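You operate a simulated robot arm through the tools that you are given. There is no shell and no other tool. Be economical: measure what you need, move in short steps, check, and stop when the job is done.

You are at the controls of a simulated robot arm. One attempt, no reset.

JOB
Take the small jug on the top of the press table and put it away on the narrow part from the bottom of the third shelf. Take the teal tart tin and put it on the island top beside the table well. Open the high drawer, take the blue cup and leave it in the inside of the high drawer, then shut the drawer. Fetch the blue paddle and stand it on the top of the narrow table. Put the blue scoop on the top of the store table. Any order will do. Set down upright: small jug, blue paddle.

The check looks at the end state, three seconds after you hand in, the way a careful person would. Anything else that was tipped, shoved, dropped, spilled or broken makes it a failure.

ROBOT AND FRAMES
A 6-joint arm with a fingered hand on a trunk, on a base that drives. Base frame: it is fixed to the floor where the robot stands at the start and does not move with it; the origin is under the middle of the robot, x ahead of it, y to its left, z up; the surface under the hand at the start is at about z = 0.88. Readings come in m, degrees, newtons and seconds.
With the tool pointing down near the work surface it reaches from about 0.44 to 0.8 m from the robot's upright axis, wherever it stands. Its first joint turns from -166.0 to 166.0 degrees. Places, roughly: blue cup (6x6x5 cm) [0.8, -1.3, 0.9]; blue paddle (7x3x38 cm) [-2.6, -3, 1]; blue scoop (8x22x7 cm) [-0.9, -5.3, 1.3]; high drawer [0.6, -4.5, 0.7]; inside of the high drawer [0.6, -4.6, 0.7]; island top beside the table well [-1.9, -0.8, 0.8]; narrow part of the third shelf (35x18 cm) [-3.32, -5.88, 0.94]; small jug [0.75, 0, 1]; teal tart tin (6x6x3 cm) [0.4, 0.5, 0.9]; top of the narrow table [-7.1, -2.2, 0.9]; top of the store table [-2.6, -5.6, 0.9]. Payload 4 kg.
The TCP is the grasp point between the finger pads, 0.02 m short of the fingertips. In the tool frame z runs along the fingers and y along their closing line. Largest opening 0.14 m; the body of the gripper starts 0.054 m behind the TCP. The gripper is a hand of 3 fingers: y runs from the thumb to the fingers, the wrist lies at [0, 0, -0.215] in the tool frame, and closing takes about 1.5 s.
Orientation is that of the tool frame in the base frame, as a unit quaternion [w, x, y, z]. With the fingers straight down and closing along the base's y, the tool's x points along the base's -x, its y along +y and its z along -z.

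CONTROLS
- The arm moves only by the tool jog_arm. Its argument "increments" is a list of rows, each a list of 3 entries, a list of its own where there are three numbers: the gripper command, from -1 (shut) to 1 (fully open), values between in proportion, then the shift along the tool's x, y, z in m, then the turn, a rotation vector about the tool's x, y, z in degrees. In form: [[jaw, [x, y, z], [wx, wy, wz]], ...]. A call has 1 to 10 rows; each row is the pose to reach, as a shift and turn from the pose commanded when the call began, along the tool's axes at that moment. Each row takes 0.2 s and may step no farther than 0.05 m and 8.6 degrees from the row before; otherwise, or with a gripper value out of range, the whole call is refused. Where a pose cannot be reached the arm comes as near as it can. A force on the tool above 40 N (or 10 N above the force at the start of the call, whichever is more), or a blocked arm, ends the call early, and 0.2 s more pass. Each finger travels about 0.045 m/s and halts on what it meets, pressing with about 32 N; the grip force reading is that of the motor and also rises with nothing between the fingers. The clock runs only during rows and for 0.2 s after the last one: add rows that repeat a pose to give the fingers time. It gives the time, the measured TCP pose, the force on the tool (base axes), the opening and the grip force at its end, in the units of the frame above (readings bear some noise), with the torque about the TCP (base axes, N m) and any sound that the robot's microphone picked up.
- Cameras (640 x 400 px; columns grow to the right, rows downward): "scene" is now at [0.0546, 0.2184, 1.6027]; the picture's right is [0.36, -0.93, 0.00], its down [-0.68, -0.26, -0.69] and it looks along [0.64, 0.25, -0.73] (base axes); focal length 282 px, centre (320, 200). "wrist" rides on the gripper at [0.074, -0.043, -0.079] in the tool frame; the picture's right is [0.50, 0.87, 0.00], its down [-0.59, 0.34, -0.73] and it looks along [-0.64, 0.37, 0.68] (tool axes); focal length 275 px, centre (320, 200). There is no depth. A picture from a camera that has moved, and an enlarged one, comes with that camera's place and axes in the base frame and with its lens.
- camera(camera): a new picture of that camera. No time passes.
- slide_trunk(by): slides the trunk up (or, below 0, down) by that many m; the arm and the scene camera ride with it, the base frame stays. It gives what a move gives, with no picture.
- roll_base(legs): drives the robot by 1 to 6 legs, each [ahead, left, turn to the left] in m, m and degrees, along the robot's own axes; the way and the turn of a leg run together, so that a leg with both is an arc; at most 1.5 m and 180 degrees a leg. The arm and the cameras ride along, it lands a little off, and it stops where it bumps. It gives what a move gives.
- hand_shape(shape): the hand has 3 fingers and takes this shape, open, in about a second: jaw (thumb against the fingers, like two jaws); tri (thumb and two fingers); tip (a fingertip pinch); poke (one finger out to press); point (the index stretched); flat (the hand flat); cup (the hand cupped); fist (a fist). The gripper value then closes the fingers along that shape, each until it touches; the sizes above hold for jaw. It gives what a move gives, with no picture.
- turn_head(pan, tilt): turns the head with the scene camera to pan (to the left, within 120 degrees either way) and tilt (down, from -29 to 69), counted from straight ahead of the robot. It gives what a move gives.
- inspect(camera, box): a new picture of the part [left, top, right, bottom] of that camera's present view, enlarged. No time passes.
- close_job(): hands the job in; it is judged then, once.

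Go step by step. Nothing tells you exact positions but the pictures and the camera data: compare them with the known pose of the tool, close in by small moves and look again before you grip or let go. The budget is 186 turns and 148 pictures, counting those below and the enlarged ones. Unless the task says otherwise, let go and move clear before handing in.

The tools are called after "Call:" as a command line: name --argument value ..., lists and objects as JSON in quotes. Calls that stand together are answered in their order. jog_arm: Moves the arm, as the interface text tells. Its arguments: {"type":"object","properties":{"increments":{"type":"array"}},"required":["increments"]} The other tools are called the same way: slide_trunk (by) slides the trunk up or down; hand_shape (shape) gives the hand a shape; roll_base (legs) drives the base; turn_head (pan, tilt) turns the head that bears the scene camera; camera (camera) takes a picture; inspect (camera, box) takes an enlarged picture of a part of a camera's view; close_job () hands the job in.

At the start:

```text
t: 0.0
eef_pos: [0.4312, 0.2251, 1.195]
tool_rot: [0.0, 0.0, 1.0, -0.001]
wrist_force: [-0.2, 0.1, -0.2]
ft_torque: [-0.02, 0.01, -0.01]
width: 0.1397
finger_force: 0.1
shape: jaw
trunk travel left (down, up): [-0.2, 0.39]
robot x, y, heading: [-0.0003, 0.0017, -0.1]
head pan, tilt: [21.4, 46.5]
```

scene: 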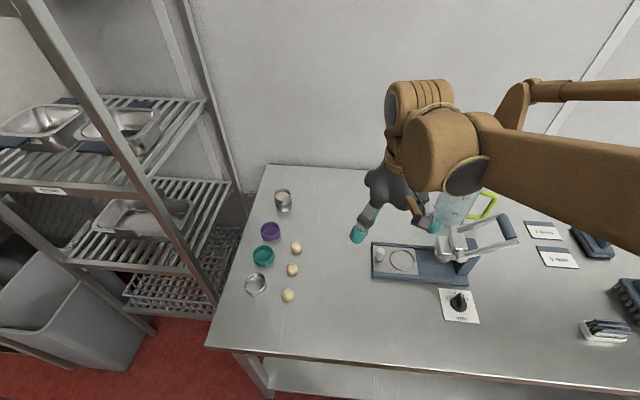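
wrist: 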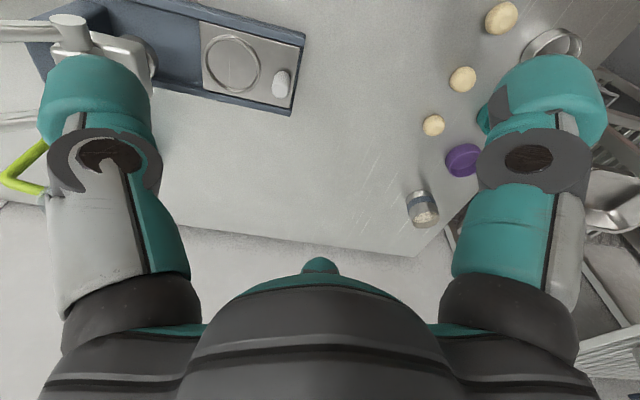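

I see the press table with the tart tins to the left and a clear jug with a green handle behind the press. I'll look around first with the head.

Call:
turn_head --pan -20 --tilt 35

Call:
camera --camera "scene"

Call:
turn_head --pan -90 --tilt 20

Call:
camera --camera "scene"

```text
t: 1.1
eef_pos: [0.4317, 0.2269, 1.1951]
tool_rot: [-0.001, 0.0, 1.0, 0.0]
wrist_force: [0.2, 0.2, -0.3]
ft_torque: [0.02, -0.02, -0.01]
width: 0.1397
finger_force: 0.0
shape: jaw
trunk travel left (down, up): [-0.2, 0.39]
robot x, y, heading: [-0.0007, -0.0012, 0.1]
head pan, tilt: [-20.0, 35.0]
```

```text
145 pictures are left
camera scene: at [0.0628, 0.1592, 1.6196], right [-0.34, -0.94, 0.0], down [-0.54, 0.2, -0.82], along [0.77, -0.28, -0.57], focal length 282 px, centre (320, 200)
```

scene: 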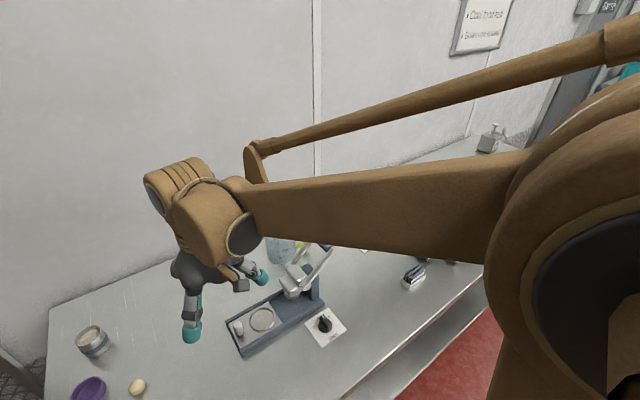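

```text
t: 2.5
eef_pos: [0.4322, 0.2276, 1.1954]
tool_rot: [-0.001, 0.0, 1.0, 0.0]
wrist_force: [0.0, -0.2, -1.2]
ft_torque: [0.02, -0.01, 0.0]
width: 0.1399
finger_force: 0.1
shape: jaw
trunk travel left (down, up): [-0.2, 0.39]
robot x, y, heading: [-0.0008, -0.0024, -0.0]
head pan, tilt: [-90.0, 20.0]
```

```text
144 pictures are left
camera scene: at [-0.0199, 0.0961, 1.6435], right [-1.0, 0.0, 0.0], down [0.0, 0.34, -0.94], along [0.0, -0.94, -0.34], focal length 282 px, centre (320, 200)
```

scene: 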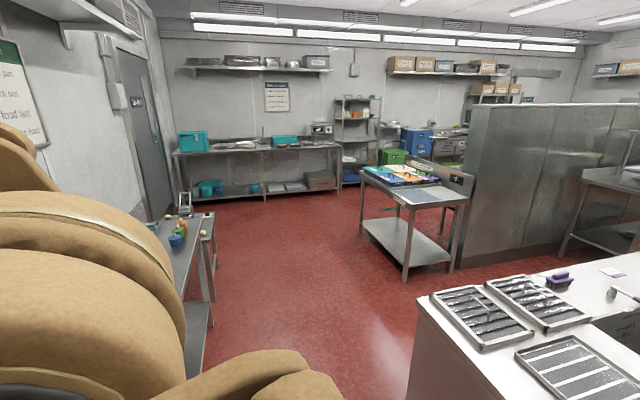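

The room is large; the cup is on the table to the right, the back table carries the drawers and the island is behind right. First the teal tin, which I place at about (0.405, 0.53); I'll move the hand over it with the closing line turned 30° to miss its neighbours.

Call:
jog_arm --increments '[[0.6, [0.004, 0.04, 0.01], [0, 0, 4]], [0.6, [0.008, 0.08, 0.02], [0, 0, 8]], [0.6, [0.012, 0.12, 0.03], [0, 0, 12]], [0.6, [0.016, 0.16, 0.04], [0, 0, 16]], [0.6, [0.02, 0.2, 0.055], [0, 0, 20]], [0.6, [0.024, 0.24, 0.07], [0, 0, 24]], [0.6, [0.027, 0.275, 0.085], [0, 0, 28]], [0.6, [0.027, 0.303, 0.1], [0, 0, 30]], [0.6, [0.027, 0.303, 0.1], [0, 0, 30]]]'

Call:
turn_head --pan 45 --tilt 45

Call:
camera --camera "scene"

Call:
camera --camera "wrist"

```text
t: 4.5
eef_pos: [0.4031, 0.5314, 1.0949]
tool_rot: [0.0, 0.259, 0.966, 0.0]
wrist_force: [0.7, 0.6, -0.5]
ft_torque: [0.02, 0.04, -0.01]
width: 0.1121
finger_force: 0.1
shape: jaw
trunk travel left (down, up): [-0.2, 0.39]
robot x, y, heading: [0.0036, 0.0022, -0.2]
head pan, tilt: [-90.0, 20.0]
```

```text
t: 6.7
eef_pos: [0.4048, 0.5309, 1.0954]
tool_rot: [0.0, 0.259, 0.966, 0.001]
wrist_force: [-0.2, -0.4, 0.7]
ft_torque: [0.01, 0.02, 0.01]
width: 0.1124
finger_force: 0.0
shape: jaw
trunk travel left (down, up): [-0.2, 0.39]
robot x, y, heading: [0.002, 0.0019, 0.2]
head pan, tilt: [45.0, 45.0]
```

```text
143 pictures are left
camera scene: at [0.0375, 0.2469, 1.6047], right [0.71, -0.71, 0.0], down [-0.5, -0.5, -0.71], along [0.5, 0.5, -0.71], focal length 282 px, centre (320, 200)
```

scene: 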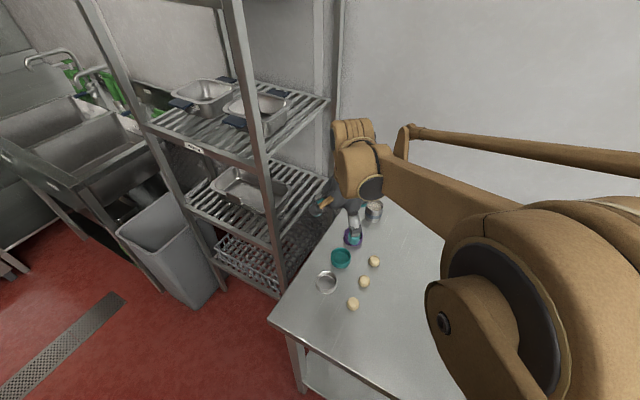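

```text
142 pictures are left
camera wrist: at [0.3189, 0.5304, 1.1734], right [0.0, 1.0, 0.0], down [0.68, 0.0, 0.73], along [0.73, 0.0, -0.68], focal length 275 px, centre (320, 200)
```

wrist: 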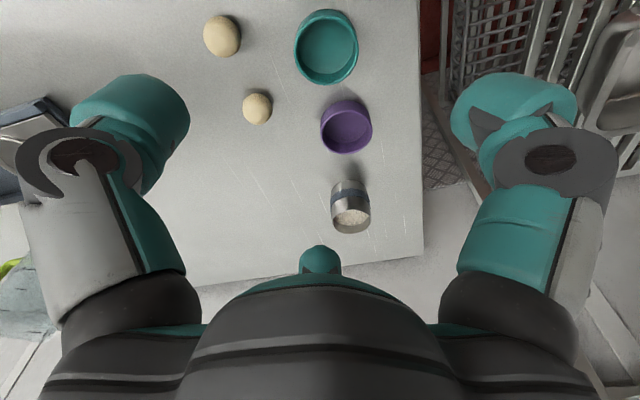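

The tin is right under the hand. Before descending I look closely at how the fingers are spread.

Call:
inspect --camera "scene" --box '[260, 140, 440, 320]'

Call:
inspect --camera "wrist" --box '[400, 40, 640, 190]'

```text
2.22 times, centred on (350, 230) of scene
camera zoom: at [0.0375, 0.2469, 1.6047], right [0.71, -0.71, 0.0], down [-0.5, -0.5, -0.71], along [0.5, 0.5, -0.71], focal length 627 px, centre (253, 133)
```

zoom: 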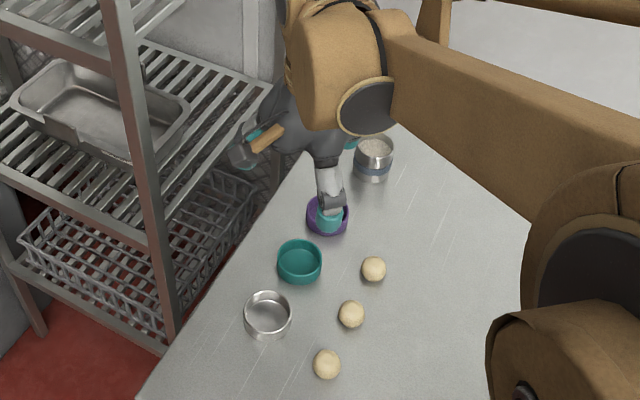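

```text
2.67 times, centred on (520, 115) of wrist
camera zoom: at [0.3189, 0.5304, 1.1734], right [0.0, 1.0, 0.0], down [0.68, 0.0, 0.73], along [0.73, 0.0, -0.68], focal length 734 px, centre (-213, 427)
```

zoom: 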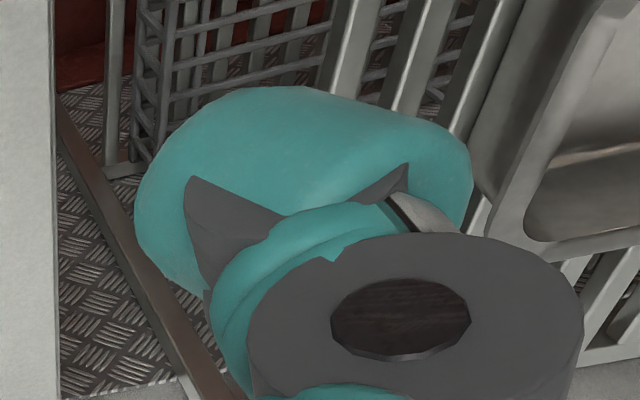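

The geometry is clear: thumb side toward the cookies, fingers away from them. I narrow the opening to 9 cm and descend part way.

Call:
jog_arm --increments '[[0.28, [0.002, 0.003, 0.0], [0, 0, 0]], [0.28, [0.002, 0.003, 0.03], [0, 0, 0]], [0.28, [0.002, 0.003, 0.07], [0, 0, 0]], [0.28, [0.002, 0.003, 0.1], [0, 0, 0]], [0.28, [0.002, 0.003, 0.12], [0, 0, 0]]]'

Call:
inspect --camera "scene" --box '[280, 180, 420, 320]'

Call:
camera --camera "wrist"

```text
t: 7.9
eef_pos: [0.4035, 0.5332, 0.9746]
tool_rot: [-0.001, 0.258, 0.966, 0.0]
wrist_force: [0.3, 0.3, 0.2]
ft_torque: [0.01, 0.02, 0.0]
width: 0.0901
finger_force: 0.0
shape: jaw
trunk travel left (down, up): [-0.2, 0.39]
robot x, y, heading: [-0.0024, -0.0005, 0.1]
head pan, tilt: [45.0, 45.0]
```

```text
2.86 times, centred on (350, 250) of scene
camera zoom: at [0.0377, 0.2473, 1.6047], right [0.71, -0.71, 0.0], down [-0.5, -0.5, -0.71], along [0.5, 0.5, -0.71], focal length 806 px, centre (234, 57)
```

zoom: 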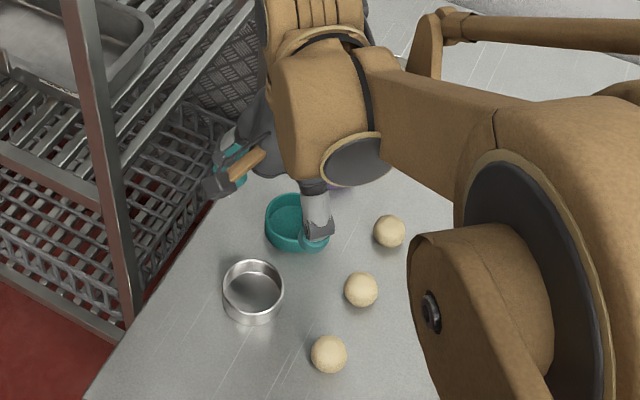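

```text
138 pictures are left
camera wrist: at [0.3181, 0.5338, 1.0522], right [0.0, 1.0, 0.0], down [0.68, 0.0, 0.73], along [0.73, 0.0, -0.68], focal length 275 px, centre (320, 200)
```

wrist: 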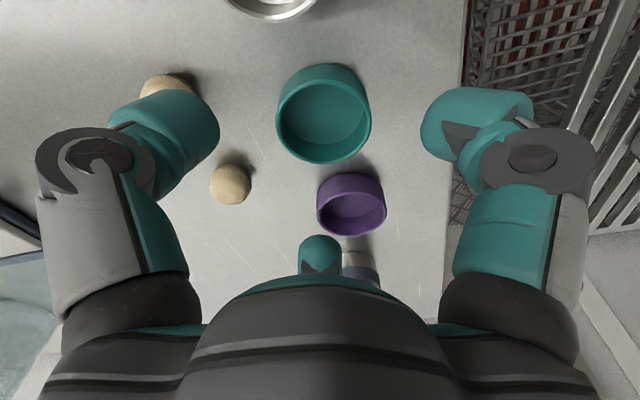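

The "jaw" is really a spread tripod, so I rotate another 13° to fit all three fingers into the gaps between neighbours, narrow a bit, and look again.

Call:
jog_arm --increments '[[0.15, [0, 0, 0], [0, 0, 7]], [0.15, [0, 0, 0], [0, 0, 13]], [0.15, [0, 0, 0.02], [0, 0, 13]], [0.15, [0, 0, 0.03], [0, 0, 13]]]'

Call:
camera --camera "wrist"

```text
t: 8.9
eef_pos: [0.4031, 0.5321, 0.9449]
tool_rot: [0.0, 0.366, 0.93, -0.001]
wrist_force: [0.4, -0.6, -0.8]
ft_torque: [0.0, 0.0, -0.01]
width: 0.0809
finger_force: 0.1
shape: jaw
trunk travel left (down, up): [-0.2, 0.39]
robot x, y, heading: [0.0003, -0.0029, 0.2]
head pan, tilt: [45.0, 45.0]
```

```text
137 pictures are left
camera wrist: at [0.3203, 0.5517, 1.0233], right [0.23, 0.97, 0.0], down [0.66, -0.15, 0.73], along [0.72, -0.17, -0.68], focal length 275 px, centre (320, 200)
```

wrist: 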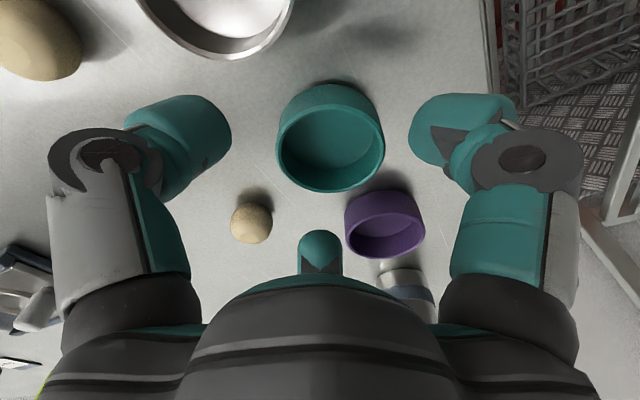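

All three fingers now line up with free gaps. I descend the rest to z ≈ 0.905.

Call:
jog_arm --increments '[[0.15, [0, 0, 0.015], [0, 0, 0]], [0.15, [0, 0, 0.03], [0, 0, 0]], [0.15, [0, 0, 0.039], [0, 0, 0]]]'

Call:
camera --camera "wrist"

```text
t: 9.7
eef_pos: [0.4036, 0.5321, 0.9045]
tool_rot: [0.0, 0.367, 0.93, 0.0]
wrist_force: [-0.3, 0.5, -0.3]
ft_torque: [0.01, 0.0, -0.04]
width: 0.0811
finger_force: 0.0
shape: jaw
trunk travel left (down, up): [-0.2, 0.39]
robot x, y, heading: [-0.0007, -0.0004, -0.1]
head pan, tilt: [45.0, 45.0]
```

```text
136 pictures are left
camera wrist: at [0.3205, 0.5512, 0.9833], right [0.23, 0.97, 0.0], down [0.66, -0.15, 0.73], along [0.72, -0.17, -0.68], focal length 275 px, centre (320, 200)
```

wrist: 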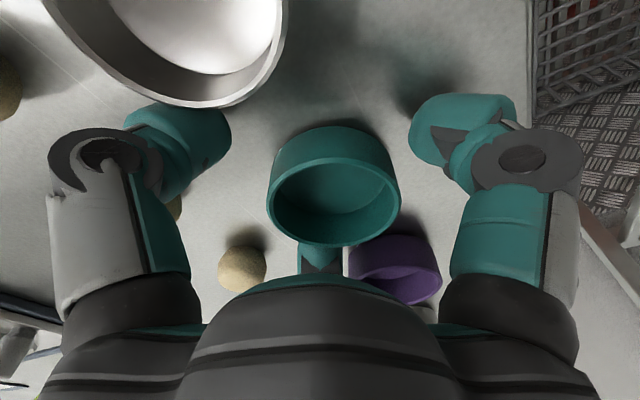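

The tin sits between the three fingers. Close.

Call:
jog_arm --increments '[[-0.3, [0, 0, 0], [0, 0, 0]], [-0.6, [0, 0, 0], [0, 0, 0]], [-1, [0, 0, 0], [0, 0, 0]], [-1, [0, 0, 0], [0, 0, 0]], [-1, [0, 0, 0], [0, 0, 0]], [-1, [0, 0, 0], [0, 0, 0]], [-1, [0, 0, 0], [0, 0, 0]]]'

Call:
camera --camera "wrist"

```text
t: 11.3
eef_pos: [0.4029, 0.5327, 0.9059]
tool_rot: [0.001, 0.366, 0.931, 0.0]
wrist_force: [0.0, -0.5, -0.4]
ft_torque: [-0.02, -0.01, 0.01]
width: 0.0489
finger_force: 31.4
shape: jaw
trunk travel left (down, up): [-0.2, 0.39]
robot x, y, heading: [-0.001, 0.0036, 0.1]
head pan, tilt: [45.0, 45.0]
```

```text
135 pictures are left
camera wrist: at [0.3205, 0.5512, 0.9835], right [0.23, 0.97, 0.0], down [0.66, -0.15, 0.73], along [0.72, -0.17, -0.68], focal length 275 px, centre (320, 200)
```

wrist: 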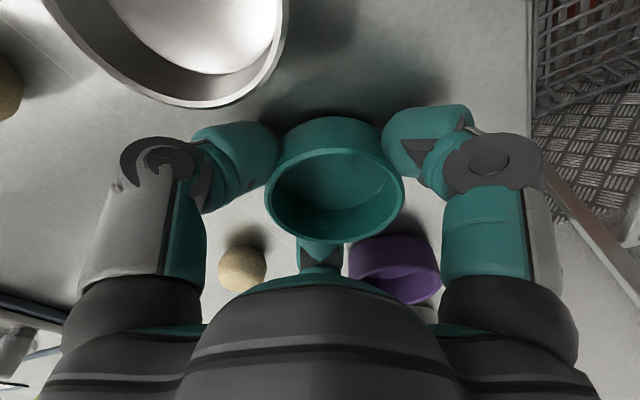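

Tin is gripped. I lift it 0.2 m and look toward the island.

Call:
jog_arm --increments '[[-1, [0, 0, -0.04], [0, 0, 0]], [-1, [0, 0, -0.08], [0, 0, 0]], [-1, [0, 0, -0.12], [0, 0, 0]], [-1, [0, 0, -0.17], [0, 0, 0]], [-1, [0, 0, -0.22], [0, 0, 0]]]'

Call:
turn_head --pan -120 --tilt 25

Call:
camera --camera "scene"

Call:
turn_head --pan 120 --tilt 30

Call:
camera --camera "scene"

Call:
camera --camera "wrist"

```text
t: 12.5
eef_pos: [0.4027, 0.5344, 1.1278]
tool_rot: [-0.001, 0.366, 0.931, 0.0]
wrist_force: [-0.2, -0.1, -0.3]
ft_torque: [0.01, 0.01, 0.01]
width: 0.0489
finger_force: 32.1
shape: jaw
trunk travel left (down, up): [-0.2, 0.39]
robot x, y, heading: [-0.0003, -0.0019, -0.2]
head pan, tilt: [45.0, 45.0]
```

```text
t: 15.0
eef_pos: [0.4031, 0.5353, 1.1263]
tool_rot: [0.0, 0.366, 0.93, 0.0]
wrist_force: [-0.3, 0.6, -1.0]
ft_torque: [0.01, 0.01, 0.02]
width: 0.0488
finger_force: 32.2
shape: jaw
trunk travel left (down, up): [-0.2, 0.39]
robot x, y, heading: [-0.0014, 0.0025, -0.2]
head pan, tilt: [-120.0, 25.0]
```

```text
134 pictures are left
camera scene: at [-0.066, 0.1097, 1.6354], right [-0.87, 0.5, 0.0], down [0.21, 0.37, -0.91], along [-0.45, -0.79, -0.42], focal length 282 px, centre (320, 200)
```

scene: 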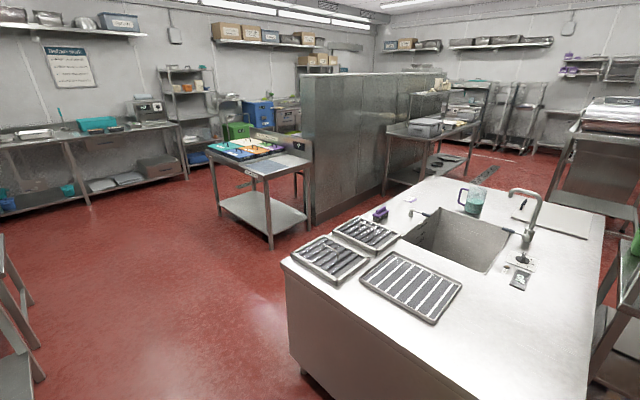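

```text
t: 18.4
eef_pos: [0.4038, 0.5357, 1.1285]
tool_rot: [0.0, 0.366, 0.93, 0.0]
wrist_force: [0.3, 0.5, 0.1]
ft_torque: [0.0, -0.01, 0.02]
width: 0.0488
finger_force: 32.2
shape: jaw
trunk travel left (down, up): [-0.2, 0.39]
robot x, y, heading: [-0.0006, -0.0055, 0.1]
head pan, tilt: [120.0, 30.0]
```

```text
133 pictures are left
camera scene: at [-0.0652, 0.2679, 1.6274], right [0.87, 0.5, 0.0], down [0.25, -0.43, -0.87], along [-0.43, 0.75, -0.5], focal length 282 px, centre (320, 200)
```

scene: 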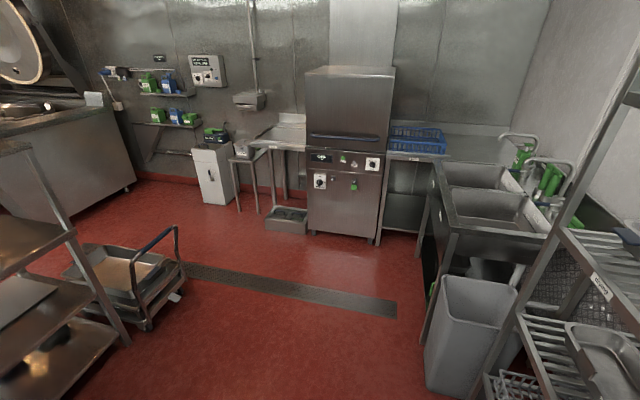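

```text
132 pictures are left
camera wrist: at [0.3212, 0.5542, 1.2057], right [0.23, 0.97, 0.0], down [0.66, -0.15, 0.73], along [0.72, -0.17, -0.68], focal length 275 px, centre (320, 200)
```

wrist: 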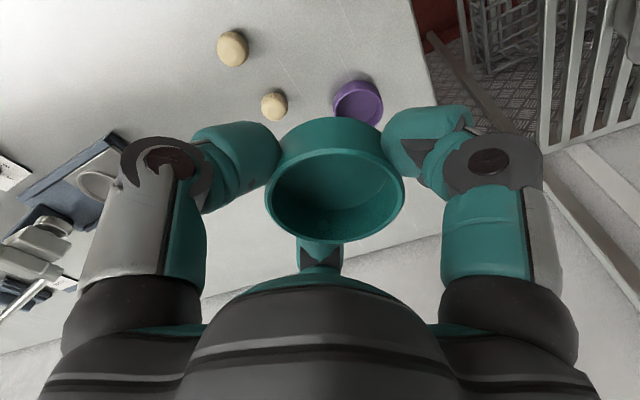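

Tin held securely. The island (rotated about 16°) has its well around (-1.3, -0.6); free space lies past it near (-1.9, -0.8), reachable from the island's south side. I raise the trunk and drive right, then backward along the south side.

Call:
slide_trunk --by 0.25

Call:
roll_base --legs '[[0, -1.0, 0], [0, -0.65, 0], [-1.2, 0, 0], [-0.7, 0, 0], [0, 0, 37]]'

Call:
turn_head --pan 60 --tilt 40

Call:
camera --camera "scene"

```text
t: 20.9
eef_pos: [0.4031, 0.535, 1.3777]
tool_rot: [0.0, 0.366, 0.93, 0.001]
wrist_force: [-0.8, 0.1, -0.8]
ft_torque: [0.0, 0.02, 0.0]
width: 0.0487
finger_force: 31.7
shape: jaw
trunk travel left (down, up): [-0.45, 0.14]
robot x, y, heading: [0.0025, 0.0012, -0.0]
head pan, tilt: [120.0, 30.0]
```

```text
t: 38.6
eef_pos: [-1.4934, -1.113, 1.3789]
tool_rot: [0.0, 0.392, 0.92, 0.0]
wrist_force: [0.1, -0.5, 0.2]
ft_torque: [-0.06, -0.01, 0.0]
width: 0.0489
finger_force: 31.6
shape: jaw
trunk travel left (down, up): [-0.45, 0.14]
robot x, y, heading: [-1.9258, -1.6242, -3.2]
head pan, tilt: [120.0, 30.0]
stopped in leg 4: the robot was blocked; the commanded pose is now the measured one
```

```text
t: 39.9
eef_pos: [-1.4946, -1.1147, 1.3776]
tool_rot: [0.0, 0.391, 0.92, 0.0]
wrist_force: [0.8, 0.3, -0.6]
ft_torque: [-0.03, 0.0, 0.03]
width: 0.0489
finger_force: 32.2
shape: jaw
trunk travel left (down, up): [-0.45, 0.14]
robot x, y, heading: [-1.9242, -1.6277, -3.0]
head pan, tilt: [60.0, 40.0]
```

```text
131 pictures are left
camera scene: at [-1.8896, -1.3656, 1.862], right [0.84, -0.54, 0.0], down [-0.35, -0.54, -0.77], along [0.42, 0.64, -0.64], focal length 282 px, centre (320, 200)
```

scene: 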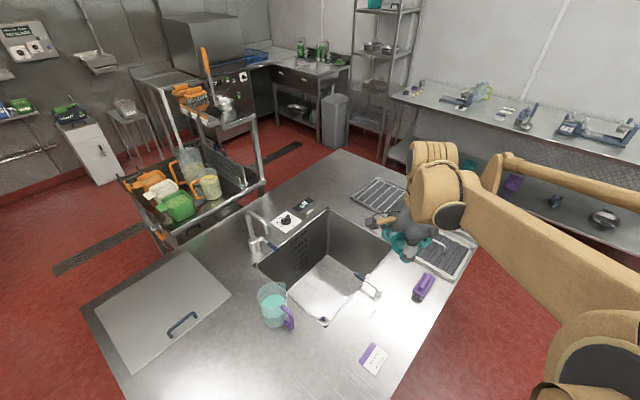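

The base was stopped slightly at the end of the drive (I'll check behind), but it is near enough: the free spot between the teal jug and the flat lid is about (-1.92, -0.92). I swing the hand over it, staying high.

Call:
jog_arm --increments '[[-1, [0.0435, -0.0171, 0], [0, 0, -3]], [-1, [0.087, -0.0342, 0], [0, 0, -6]], [-1, [0.1305, -0.0513, 0], [0, 0, -9]], [-1, [0.174, -0.0684, 0], [0, 0, -12]], [-1, [0.2175, -0.0855, 0], [0, 0, -15]], [-1, [0.261, -0.1026, 0], [0, 0, -18]], [-1, [0.3045, -0.1197, 0], [0, 0, -21]], [-1, [0.348, -0.1368, 0], [0, 0, -24]], [-1, [0.3915, -0.1539, 0], [0, 0, -27]], [-1, [0.435, -0.171, 0], [0, 0, -30]]]'

Call:
turn_head --pan 115 --tilt 40

Call:
camera --camera "scene"

Call:
camera --camera "wrist"

```text
t: 42.1
eef_pos: [-1.9202, -0.9201, 1.3764]
tool_rot: [-0.001, 0.139, 0.99, 0.001]
wrist_force: [0.2, 0.4, 0.1]
ft_torque: [0.02, 0.02, 0.0]
width: 0.0483
finger_force: 32.2
shape: jaw
trunk travel left (down, up): [-0.45, 0.14]
robot x, y, heading: [-1.9272, -1.6255, -3.0]
head pan, tilt: [60.0, 40.0]
```

```text
t: 43.4
eef_pos: [-1.9196, -0.9219, 1.3776]
tool_rot: [0.001, 0.138, 0.99, 0.001]
wrist_force: [0.0, 0.1, -0.1]
ft_torque: [0.01, 0.0, 0.02]
width: 0.0483
finger_force: 32.1
shape: jaw
trunk travel left (down, up): [-0.45, 0.14]
robot x, y, heading: [-1.9259, -1.6277, -2.9]
head pan, tilt: [115.0, 40.0]
```

```text
130 pictures are left
camera scene: at [-1.9683, -1.3577, 1.8619], right [0.93, 0.37, 0.0], down [0.24, -0.6, -0.77], along [-0.29, 0.71, -0.64], focal length 282 px, centre (320, 200)
```

scene: 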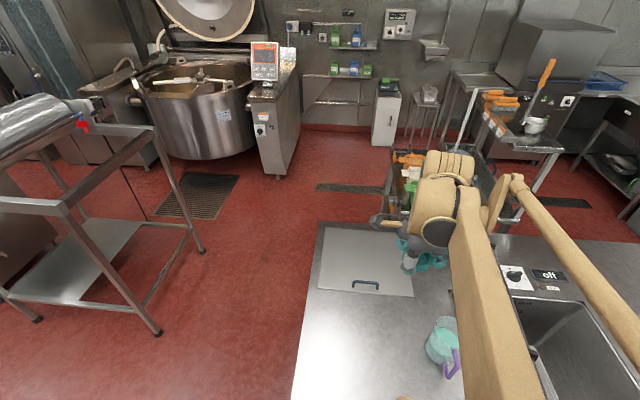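

```text
129 pictures are left
camera wrist: at [-2.0023, -0.9413, 1.456], right [-0.24, 0.97, 0.0], down [0.66, 0.16, 0.73], along [0.71, 0.18, -0.68], focal length 275 px, centre (320, 200)
```

wrist: 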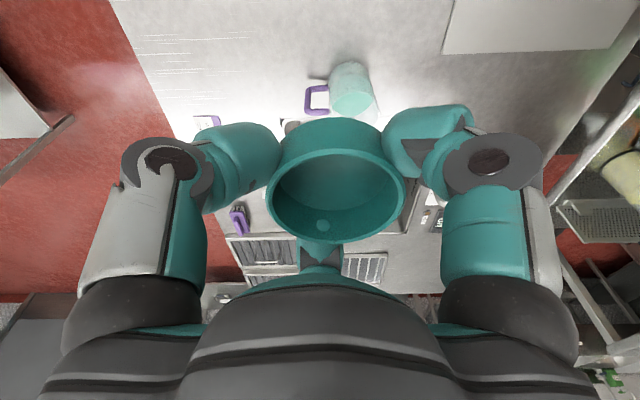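

Position over the free spot is fine. I lower the trunk back and then descend with the arm.

Call:
slide_trunk --by -0.25

Call:
jog_arm --increments '[[-1, [0, 0, 0.04], [0, 0, 0]], [-1, [0, 0, 0.08], [0, 0, 0]], [-1, [0, 0, 0.12], [0, 0, 0]], [-1, [0, 0, 0.16], [0, 0, 0]]]'

Call:
camera --camera "wrist"

Call:
camera --camera "scene"

```text
t: 46.0
eef_pos: [-1.9193, -0.9206, 1.1288]
tool_rot: [0.0, 0.139, 0.99, 0.0]
wrist_force: [0.6, 0.3, -0.4]
ft_torque: [0.03, 0.02, 0.02]
width: 0.0485
finger_force: 31.9
shape: jaw
trunk travel left (down, up): [-0.2, 0.39]
robot x, y, heading: [-1.93, -1.6275, -3.1]
head pan, tilt: [115.0, 40.0]
```

```text
t: 47.0
eef_pos: [-1.919, -0.9189, 0.9674]
tool_rot: [0.0, 0.139, 0.99, 0.0]
wrist_force: [0.6, 0.5, -1.1]
ft_torque: [0.0, 0.0, -0.03]
width: 0.0486
finger_force: 31.9
shape: jaw
trunk travel left (down, up): [-0.2, 0.39]
robot x, y, heading: [-1.9267, -1.6311, -2.9]
head pan, tilt: [115.0, 40.0]
```

```text
128 pictures are left
camera wrist: at [-2.002, -0.9394, 1.0453], right [-0.24, 0.97, 0.0], down [0.66, 0.16, 0.73], along [0.71, 0.18, -0.68], focal length 275 px, centre (320, 200)
```

wrist: 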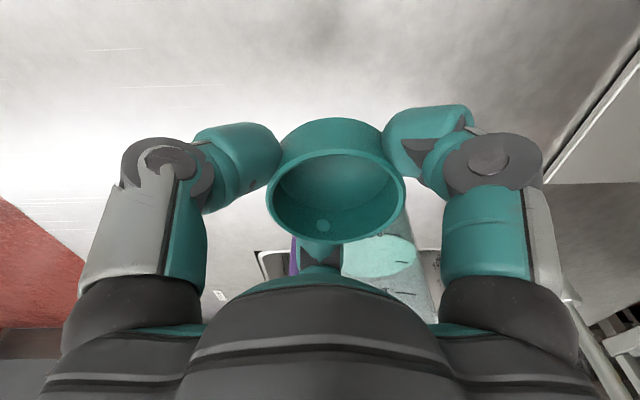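

```text
127 pictures are left
camera scene: at [-1.968, -1.3575, 1.6119], right [0.93, 0.37, 0.0], down [0.24, -0.6, -0.77], along [-0.29, 0.71, -0.64], focal length 282 px, centre (320, 200)
```

scene: 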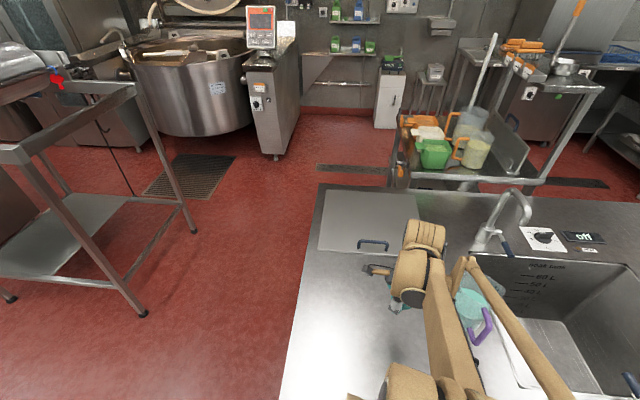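

The jug stands just past the far finger, so I shift 5 cm away from it and creep down to contact.

Call:
jog_arm --increments '[[-1, [0.03, -0.04, 0], [0, 0, 0]], [-1, [0.03, -0.04, 0.02], [0, 0, 0]], [-1, [0.03, -0.04, 0.04], [0, 0, 0]], [-1, [0.03, -0.04, 0.05], [0, 0, 0]], [-1, [0.03, -0.04, 0.055], [0, 0, 0]], [-1, [0.03, -0.04, 0.06], [0, 0, 0]], [-1, [0.03, -0.04, 0.065], [0, 0, 0]], [-1, [0.03, -0.04, 0.07], [0, 0, 0]], [-1, [0.03, -0.04, 0.075], [0, 0, 0]], [-1, [0.03, -0.04, 0.08], [0, 0, 0]]]'

Call:
camera --camera "wrist"

```text
t: 49.2
eef_pos: [-1.9593, -0.9505, 0.888]
tool_rot: [0.001, 0.139, 0.99, 0.001]
wrist_force: [0.1, 0.0, 0.2]
ft_torque: [-0.01, 0.0, -0.01]
width: 0.0486
finger_force: 32.0
shape: jaw
trunk travel left (down, up): [-0.2, 0.39]
robot x, y, heading: [-1.9264, -1.6251, -3.1]
head pan, tilt: [115.0, 40.0]
```

```text
126 pictures are left
camera wrist: at [-2.0423, -0.9717, 0.966], right [-0.24, 0.97, 0.0], down [0.66, 0.16, 0.73], along [0.71, 0.18, -0.68], focal length 275 px, centre (320, 200)
```

wrist: 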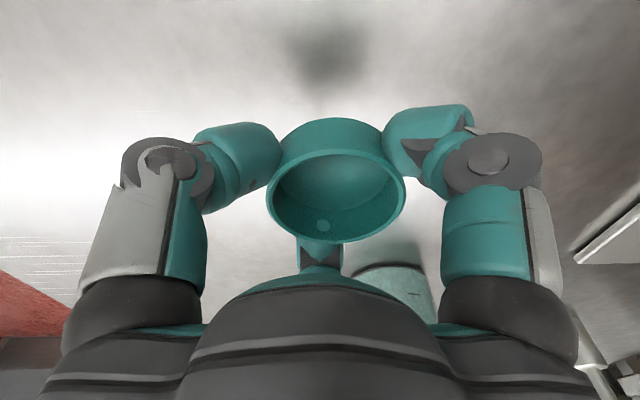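

No contact yet at 0.888; keep creeping down.

Call:
jog_arm --increments '[[-1, [0, 0, 0.005], [0, 0, 0]], [-1, [0, 0, 0.01], [0, 0, 0]], [-1, [0, 0, 0.015], [0, 0, 0]], [-1, [0, 0, 0.02], [0, 0, 0]], [-1, [0, 0, 0.025], [0, 0, 0]], [-1, [0, 0, 0.03], [0, 0, 0]], [-1, [0, 0, 0.035], [0, 0, 0]], [-1, [0, 0, 0.04], [0, 0, 0]], [-1, [0, 0, 0.045], [0, 0, 0]], [-1, [0, 0, 0.05], [0, 0, 0]]]'

```text
t: 51.4
eef_pos: [-1.9591, -0.9507, 0.8383]
tool_rot: [0.0, 0.139, 0.99, 0.0]
wrist_force: [0.4, 0.4, 0.8]
ft_torque: [0.0, 0.01, -0.02]
width: 0.0486
finger_force: 32.1
shape: jaw
trunk travel left (down, up): [-0.2, 0.39]
robot x, y, heading: [-1.9254, -1.6292, -3.1]
head pan, tilt: [115.0, 40.0]
```

Call:
jog_arm --increments '[[-1, [0, 0, 0.004], [0, 0, 0]], [-1, [0, 0, 0.008], [0, 0, 0]], [-1, [0, 0, 0.012], [0, 0, 0]], [-1, [0, 0, 0.016], [0, 0, 0]], [-1, [0, 0, 0.02], [0, 0, 0]], [-1, [0, 0, 0.024], [0, 0, 0]], [-1, [0, 0, 0.028], [0, 0, 0]], [-1, [0, 0, 0.032], [0, 0, 0]], [-1, [0, 0, 0.036], [0, 0, 0]], [-1, [0, 0, 0.04], [0, 0, 0]]]'

Call:
camera --camera "wrist"

```text
t: 52.6
eef_pos: [-1.9579, -0.9517, 0.8226]
tool_rot: [0.001, 0.139, 0.99, 0.001]
wrist_force: [0.1, -0.2, 30.6]
ft_torque: [0.02, -0.02, -0.05]
width: 0.0507
finger_force: 32.6
shape: jaw
trunk travel left (down, up): [-0.2, 0.39]
robot x, y, heading: [-1.9259, -1.6262, -3.0]
head pan, tilt: [115.0, 40.0]
stopped in row 6: the force on the tool passed its limit at 45 N (the readings are from after the stop); the commanded pose is now the measured one
```

```text
125 pictures are left
camera wrist: at [-2.0418, -0.9726, 0.8998], right [-0.24, 0.97, 0.0], down [0.66, 0.16, 0.74], along [0.71, 0.18, -0.68], focal length 275 px, centre (320, 200)
```

wrist: 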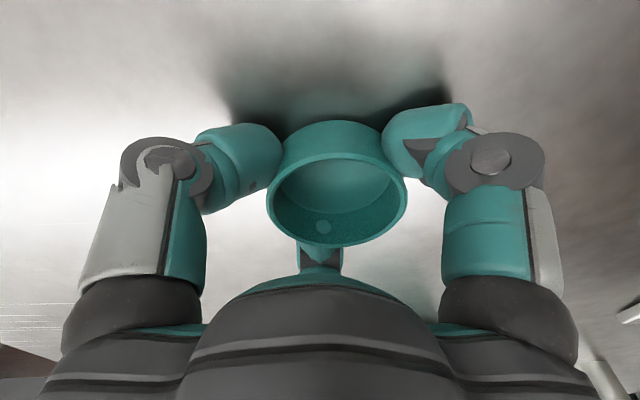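

Contact with the island top (about z 0.80). I ease off a hair, open, and lift clear.

Call:
jog_arm --increments '[[-1, [0, 0, -0.001], [0, 0, 0]], [-0.2, [0, 0, -0.001], [0, 0, 0]], [0.0, [0, 0, -0.001], [0, 0, 0]], [0.2, [0, 0, -0.001], [0, 0, 0]], [0.3, [0, 0, -0.001], [0, 0, 0]], [0.3, [0, 0, -0.001], [0, 0, 0]], [0.3, [0, 0, -0.04], [0, 0, 0]], [0.3, [0, 0, -0.09], [0, 0, 0]], [0.3, [0, 0, -0.14], [0, 0, 0]], [0.3, [0, 0, -0.19], [0, 0, 0]]]'

Call:
jog_arm --increments '[[0.3, [0, 0, -0.05], [0, 0, 0]], [0.3, [0, 0, -0.1], [0, 0, 0]], [0.3, [0, 0, -0.15], [0, 0, 0]]]'

Call:
camera --camera "wrist"

Call:
turn_head --pan -115 --tilt 35

Call:
camera --camera "scene"

```text
t: 54.8
eef_pos: [-1.9601, -0.9511, 1.0101]
tool_rot: [0.0, 0.139, 0.99, 0.001]
wrist_force: [-0.3, 0.4, 0.7]
ft_torque: [0.0, 0.02, -0.03]
width: 0.0905
finger_force: 0.0
shape: jaw
trunk travel left (down, up): [-0.2, 0.39]
robot x, y, heading: [-1.925, -1.6298, -3.1]
head pan, tilt: [115.0, 40.0]
```

```text
t: 55.6
eef_pos: [-1.9595, -0.9353, 1.146]
tool_rot: [0.001, 0.14, 0.99, 0.0]
wrist_force: [-0.3, 0.2, 0.2]
ft_torque: [0.02, -0.02, 0.05]
width: 0.0903
finger_force: 0.0
shape: jaw
trunk travel left (down, up): [-0.2, 0.39]
robot x, y, heading: [-1.9268, -1.6278, -2.8]
head pan, tilt: [115.0, 40.0]
```

```text
124 pictures are left
camera wrist: at [-2.0414, -0.9566, 1.2244], right [-0.24, 0.97, 0.0], down [0.66, 0.16, 0.73], along [0.71, 0.18, -0.68], focal length 275 px, centre (320, 200)
```

wrist: 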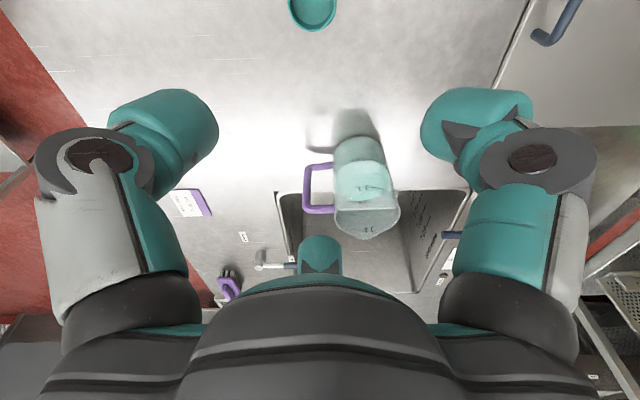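

```text
t: 58.9
eef_pos: [-1.9584, -0.9362, 1.1449]
tool_rot: [0.0, 0.139, 0.99, 0.001]
wrist_force: [0.4, 0.4, 0.3]
ft_torque: [0.0, 0.01, 0.01]
width: 0.0903
finger_force: 0.1
shape: jaw
trunk travel left (down, up): [-0.2, 0.39]
robot x, y, heading: [-1.9236, -1.6309, -3.0]
head pan, tilt: [-115.0, 35.0]
```

```text
123 pictures are left
camera scene: at [-1.9774, -1.5147, 1.6196], right [-0.88, 0.47, 0.0], down [0.27, 0.51, -0.82], along [-0.38, -0.72, -0.57], focal length 282 px, centre (320, 200)
```

scene: 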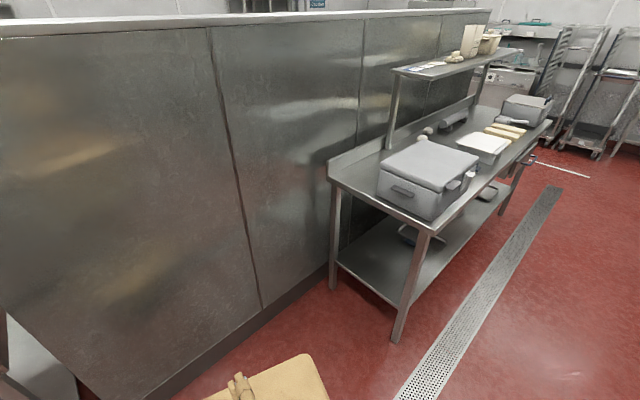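

The tin is placed well. Next the jug: I raise the trunk, drive back east, and turn so the arm (now on my left) will point to the press table.

Call:
slide_trunk --by 0.25

Call:
roll_base --legs '[[0.05, -0.12, 3], [1.0, 0, 0], [0.9, 0.0, 0], [0, 0, -90], [-1.2, 0, 0]]'

Call:
turn_head --pan 90 --tilt 35

Call:
camera --camera "scene"

```text
t: 61.5
eef_pos: [-1.9588, -0.9366, 1.3953]
tool_rot: [0.0, 0.139, 0.99, 0.001]
wrist_force: [-0.6, -0.2, 1.1]
ft_torque: [0.02, 0.02, -0.03]
width: 0.0907
finger_force: 0.1
shape: jaw
trunk travel left (down, up): [-0.45, 0.14]
robot x, y, heading: [-1.9243, -1.6292, -3.1]
head pan, tilt: [-115.0, 35.0]
```

```text
t: 81.5
eef_pos: [0.7004, -0.4567, 1.3955]
tool_rot: [0.001, 0.777, 0.629, 0.0]
wrist_force: [-0.5, 0.0, 0.4]
ft_torque: [-0.02, -0.03, -0.01]
width: 0.0905
finger_force: 0.0
shape: jaw
trunk travel left (down, up): [-0.45, 0.14]
robot x, y, heading: [0.0115, -0.5414, -89.0]
head pan, tilt: [-115.0, 35.0]
```

```text
t: 84.5
eef_pos: [0.7015, -0.4582, 1.3943]
tool_rot: [0.0, 0.778, 0.628, 0.001]
wrist_force: [-0.8, 0.6, 0.2]
ft_torque: [-0.01, 0.02, 0.01]
width: 0.0909
finger_force: 0.0
shape: jaw
trunk travel left (down, up): [-0.45, 0.14]
robot x, y, heading: [0.0132, -0.539, -89.2]
head pan, tilt: [90.0, 35.0]
```

```text
122 pictures are left
camera scene: at [0.2909, -0.5148, 1.8695], right [0.02, -1.0, 0.0], down [-0.57, -0.01, -0.82], along [0.82, 0.01, -0.57], focal length 282 px, centre (320, 200)
```

scene: 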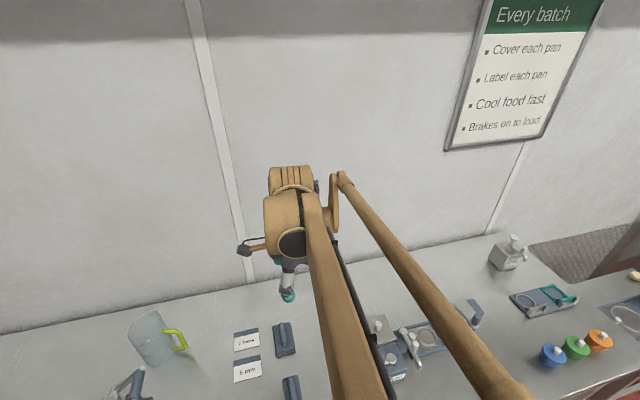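

I see the jug at about (0.75, 0.04) with its handle toward -y, and the cups to the right. I'll zoom in to measure the jug and press before planning a side grasp (the shelf will need a horizontal entry).

Call:
inspect --camera "scene" --box '[80, 280, 240, 400]'

```text
3.33 times, centred on (160, 340) of scene
camera zoom: at [0.2909, -0.5148, 1.8695], right [0.02, -1.0, 0.0], down [-0.57, -0.01, -0.82], along [0.82, 0.01, -0.57], focal length 940 px, centre (853, -267)
```

zoom: 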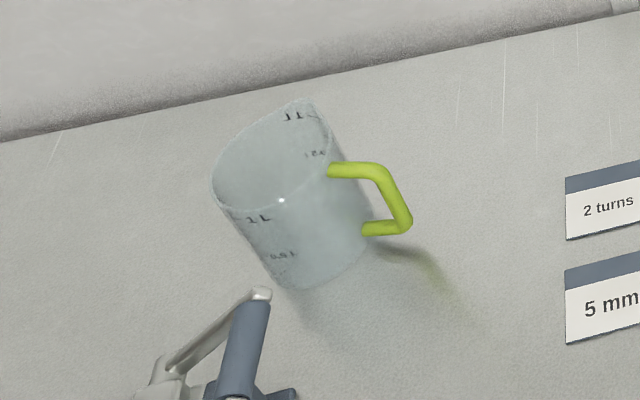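

The jug is empty, about 10 cm wide, 0.88 to 1.09 high; the press lever tip is near (0.64, -0.04, 1.07). I'll grasp it from the side, pointing (+x, -y) and tilted 30° down. First I reposition the base and yaw the hand up high.

Call:
roll_base --legs '[[-0.64, 0.0, 0]]'

Call:
jog_arm --increments '[[0.9, [0, 0, 0], [0, 0, 8]], [0.9, [0, 0, 0], [0, 0, 16]], [0.9, [0, 0, 0], [0, 0, 24]], [0.9, [0, 0, 0], [0, 0, 32]], [0.9, [0, 0, 0], [0, 0, 40]], [0.9, [0, 0, 0], [0, 0, 48]], [0.9, [0, 0, 0], [0, 0, 56]], [0.9, [0, 0, 0], [0, 0, 63]]]'

Call:
jog_arm --increments '[[0.9, [0, 0, 0], [0, 0, 8]], [0.9, [0, 0, 0], [0, 0, 16]], [0.9, [0, 0, 0], [0, 0, 24]], [0.9, [0, 0, 0], [0, 0, 32]], [0.9, [0, 0, 0], [0, 0, 40]], [0.9, [0, 0, 0], [0, 0, 48]], [0.9, [0, 0, 0], [0, 0, 56]], [0.9, [0, 0, 0], [0, 0, 60]]]'

Call:
turn_head --pan 85 --tilt 45

Call:
camera --camera "scene"

```text
t: 88.1
eef_pos: [0.6929, 0.1889, 1.395]
tool_rot: [0.001, 0.779, 0.627, 0.0]
wrist_force: [0.1, -0.5, -0.4]
ft_torque: [-0.03, -0.01, 0.02]
width: 0.0902
finger_force: 0.0
shape: jaw
trunk travel left (down, up): [-0.45, 0.14]
robot x, y, heading: [0.0021, 0.1089, -89.3]
head pan, tilt: [90.0, 35.0]
```

```text
t: 89.9
eef_pos: [0.6936, 0.1863, 1.3952]
tool_rot: [0.0, 0.992, 0.125, 0.001]
wrist_force: [-0.6, 0.3, -0.3]
ft_torque: [0.02, 0.0, -0.02]
width: 0.1329
finger_force: 0.1
shape: jaw
trunk travel left (down, up): [-0.45, 0.14]
robot x, y, heading: [0.0065, 0.1093, -89.6]
head pan, tilt: [90.0, 35.0]
```

```text
t: 91.7
eef_pos: [0.6932, 0.1879, 1.3944]
tool_rot: [-0.001, 0.922, -0.387, 0.0]
wrist_force: [0.9, 0.8, -0.4]
ft_torque: [-0.02, 0.01, 0.0]
width: 0.1329
finger_force: 0.0
shape: jaw
trunk travel left (down, up): [-0.45, 0.14]
robot x, y, heading: [0.0017, 0.1123, -89.3]
head pan, tilt: [90.0, 35.0]
```

```text
t: 92.4
eef_pos: [0.6934, 0.1869, 1.3952]
tool_rot: [0.0, 0.922, -0.386, 0.001]
wrist_force: [-0.2, 0.1, -0.4]
ft_torque: [0.01, -0.04, -0.01]
width: 0.1327
finger_force: 0.0
shape: jaw
trunk travel left (down, up): [-0.45, 0.14]
robot x, y, heading: [0.0027, 0.1114, -89.4]
head pan, tilt: [85.0, 45.0]
```

```text
120 pictures are left
camera scene: at [0.2752, 0.1255, 1.8548], right [-0.08, -1.0, 0.0], down [-0.7, 0.05, -0.71], along [0.71, -0.05, -0.71], focal length 282 px, centre (320, 200)
```

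scene: 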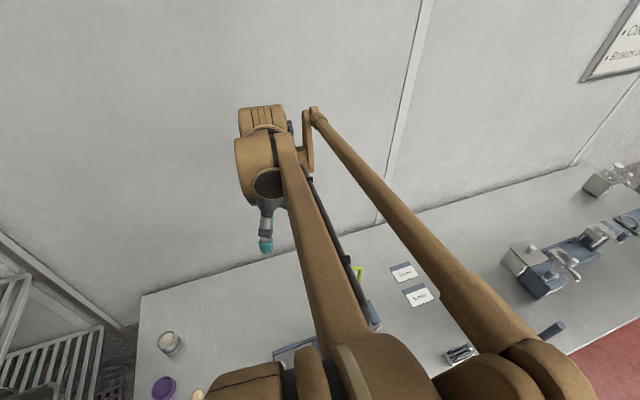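

Yaw done. Now tilt the hand 60° up from vertical while shifting to the approach line.

Call:
jog_arm --increments '[[0.9, [0, 0.009, 0.004], [0, 7.5, 0]], [0.9, [-0.001, 0.018, 0.008], [0, 15, 0]], [0.9, [-0.002, 0.027, 0.012], [0, 22.5, 0]], [0.9, [-0.002, 0.036, 0.016], [0, 30, 0]], [0.9, [-0.003, 0.045, 0.02], [0, 37.5, 0]], [0.9, [-0.003, 0.054, 0.024], [0, 45, 0]], [0.9, [-0.004, 0.063, 0.027], [0, 52.5, 0]], [0.9, [-0.004, 0.071, 0.03], [0, 60, 0]]]'

Call:
slide_trunk --by -0.2

Call:
camera --camera "wrist"

Call:
camera --camera "scene"

```text
t: 93.2
eef_pos: [0.7163, 0.1691, 1.3422]
tool_rot: [0.074, 0.903, -0.386, 0.176]
wrist_force: [0.1, -0.2, -0.1]
ft_torque: [0.02, -0.05, 0.01]
width: 0.1331
finger_force: 0.0
shape: jaw
trunk travel left (down, up): [-0.45, 0.14]
robot x, y, heading: [0.0015, 0.1079, -89.7]
head pan, tilt: [85.0, 45.0]
stopped in row 4: the arm was blocked; the commanded pose is now the measured one
```

```text
t: 95.4
eef_pos: [0.7155, 0.1675, 1.1433]
tool_rot: [0.074, 0.902, -0.387, 0.175]
wrist_force: [1.0, 0.0, -0.6]
ft_torque: [-0.02, 0.01, -0.01]
width: 0.133
finger_force: 0.0
shape: jaw
trunk travel left (down, up): [-0.25, 0.34]
robot x, y, heading: [0.0044, 0.1117, -89.2]
head pan, tilt: [85.0, 45.0]
```

```text
119 pictures are left
camera wrist: at [0.7751, 0.1678, 1.2431], right [-0.31, -0.93, 0.19], down [-0.81, 0.36, 0.46], along [-0.5, -0.01, -0.87], focal length 275 px, centre (320, 200)
```

wrist: 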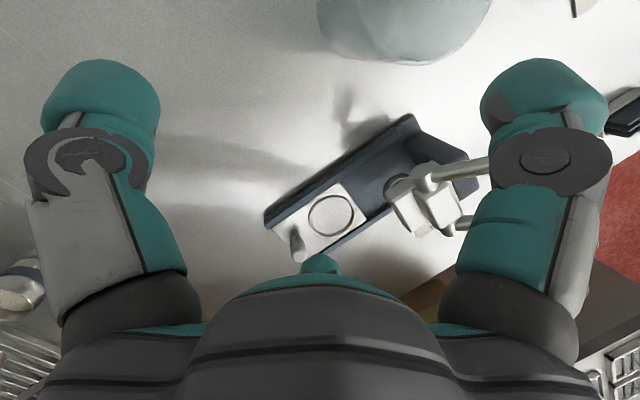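

```text
118 pictures are left
camera scene: at [0.275, 0.1255, 1.6548], right [-0.08, -1.0, 0.0], down [-0.71, 0.05, -0.71], along [0.7, -0.05, -0.71], focal length 282 px, centre (320, 200)
```

scene: 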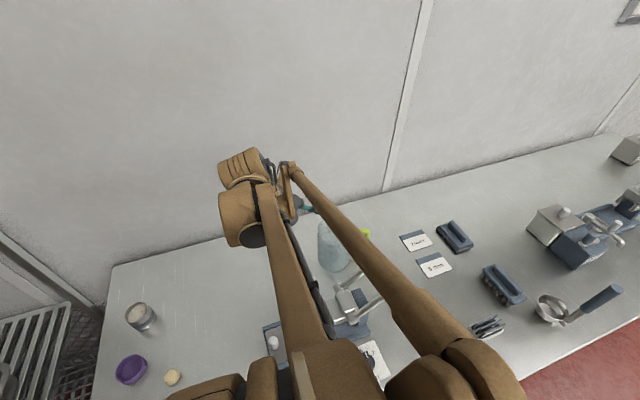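

The tilt was blocked in that direction, likely a wrist limit. I raise again, undo the tilt, and test tilting within the arm's own plane instead.

Call:
slide_trunk --by 0.2

Call:
jog_arm --increments '[[0.9, [0, 0, 0], [0, -7.5, 0]], [0.9, [0, 0, 0], [0, -15, 0]], [0.9, [0, 0, 0], [0, -22, 0]]]'

Call:
jog_arm --increments '[[0.9, [0, 0, 0], [0, 0, -8.5]], [0.9, [0, 0, 0], [0, 0, -17]], [0.9, [0, 0, 0], [0, 0, -25.5]], [0.9, [0, 0, 0], [0, 0, -34]], [0.9, [0, 0, 0], [0, 0, -42]], [0.9, [0, 0, 0], [0, 0, -50]]]'

Call:
jog_arm --increments '[[0.9, [0, 0, 0], [0, 8, 0]], [0.9, [0, 0, 0], [0, 16, 0]], [0.9, [0, 0, 0], [0, 24, 0]], [0.9, [0, 0, 0], [0, 32, 0]], [0.9, [0, 0, 0], [0, 40, 0]], [0.9, [0, 0, 0], [0, 48, 0]], [0.9, [0, 0, 0], [0, 56, 0]], [0.9, [0, 0, 0], [0, 64, 0]]]'

Call:
camera --camera "scene"

```text
t: 97.5
eef_pos: [0.7166, 0.1675, 1.3422]
tool_rot: [0.074, 0.902, -0.387, 0.175]
wrist_force: [-0.4, -0.3, -0.2]
ft_torque: [0.0, 0.03, 0.06]
width: 0.1329
finger_force: 0.1
shape: jaw
trunk travel left (down, up): [-0.45, 0.14]
robot x, y, heading: [0.0059, 0.1108, -89.6]
head pan, tilt: [85.0, 45.0]
```

```text
t: 98.3
eef_pos: [0.7177, 0.1667, 1.3437]
tool_rot: [-0.001, 0.919, -0.395, -0.001]
wrist_force: [-0.5, -0.3, -0.1]
ft_torque: [0.01, 0.01, -0.01]
width: 0.1329
finger_force: 0.0
shape: jaw
trunk travel left (down, up): [-0.45, 0.14]
robot x, y, heading: [0.0015, 0.1089, -89.5]
head pan, tilt: [85.0, 45.0]
```

```text
t: 99.8
eef_pos: [0.7171, 0.1672, 1.3436]
tool_rot: [-0.001, 0.999, 0.032, -0.001]
wrist_force: [0.7, 0.1, -0.3]
ft_torque: [0.02, -0.02, -0.02]
width: 0.1329
finger_force: 0.1
shape: jaw
trunk travel left (down, up): [-0.45, 0.14]
robot x, y, heading: [0.003, 0.1094, -89.4]
head pan, tilt: [85.0, 45.0]
```

```text
t: 100.9
eef_pos: [0.7566, 0.1658, 1.3057]
tool_rot: [-0.01, 0.948, 0.025, 0.319]
wrist_force: [0.5, -1.2, 0.2]
ft_torque: [0.01, -0.02, 0.0]
width: 0.1328
finger_force: 0.0
shape: jaw
trunk travel left (down, up): [-0.45, 0.14]
robot x, y, heading: [0.0049, 0.1121, -89.4]
head pan, tilt: [85.0, 45.0]
stopped in row 5: the arm was blocked; the commanded pose is now the measured one
```

```text
117 pictures are left
camera scene: at [0.2759, 0.1255, 1.8546], right [-0.08, -1.0, 0.0], down [-0.71, 0.05, -0.71], along [0.7, -0.05, -0.71], focal length 282 px, centre (320, 200)
```

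scene: 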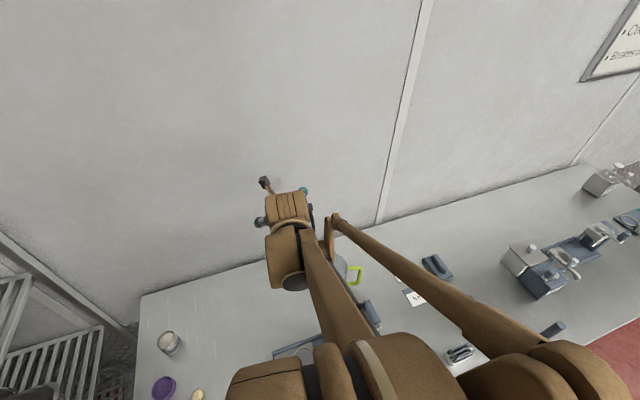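

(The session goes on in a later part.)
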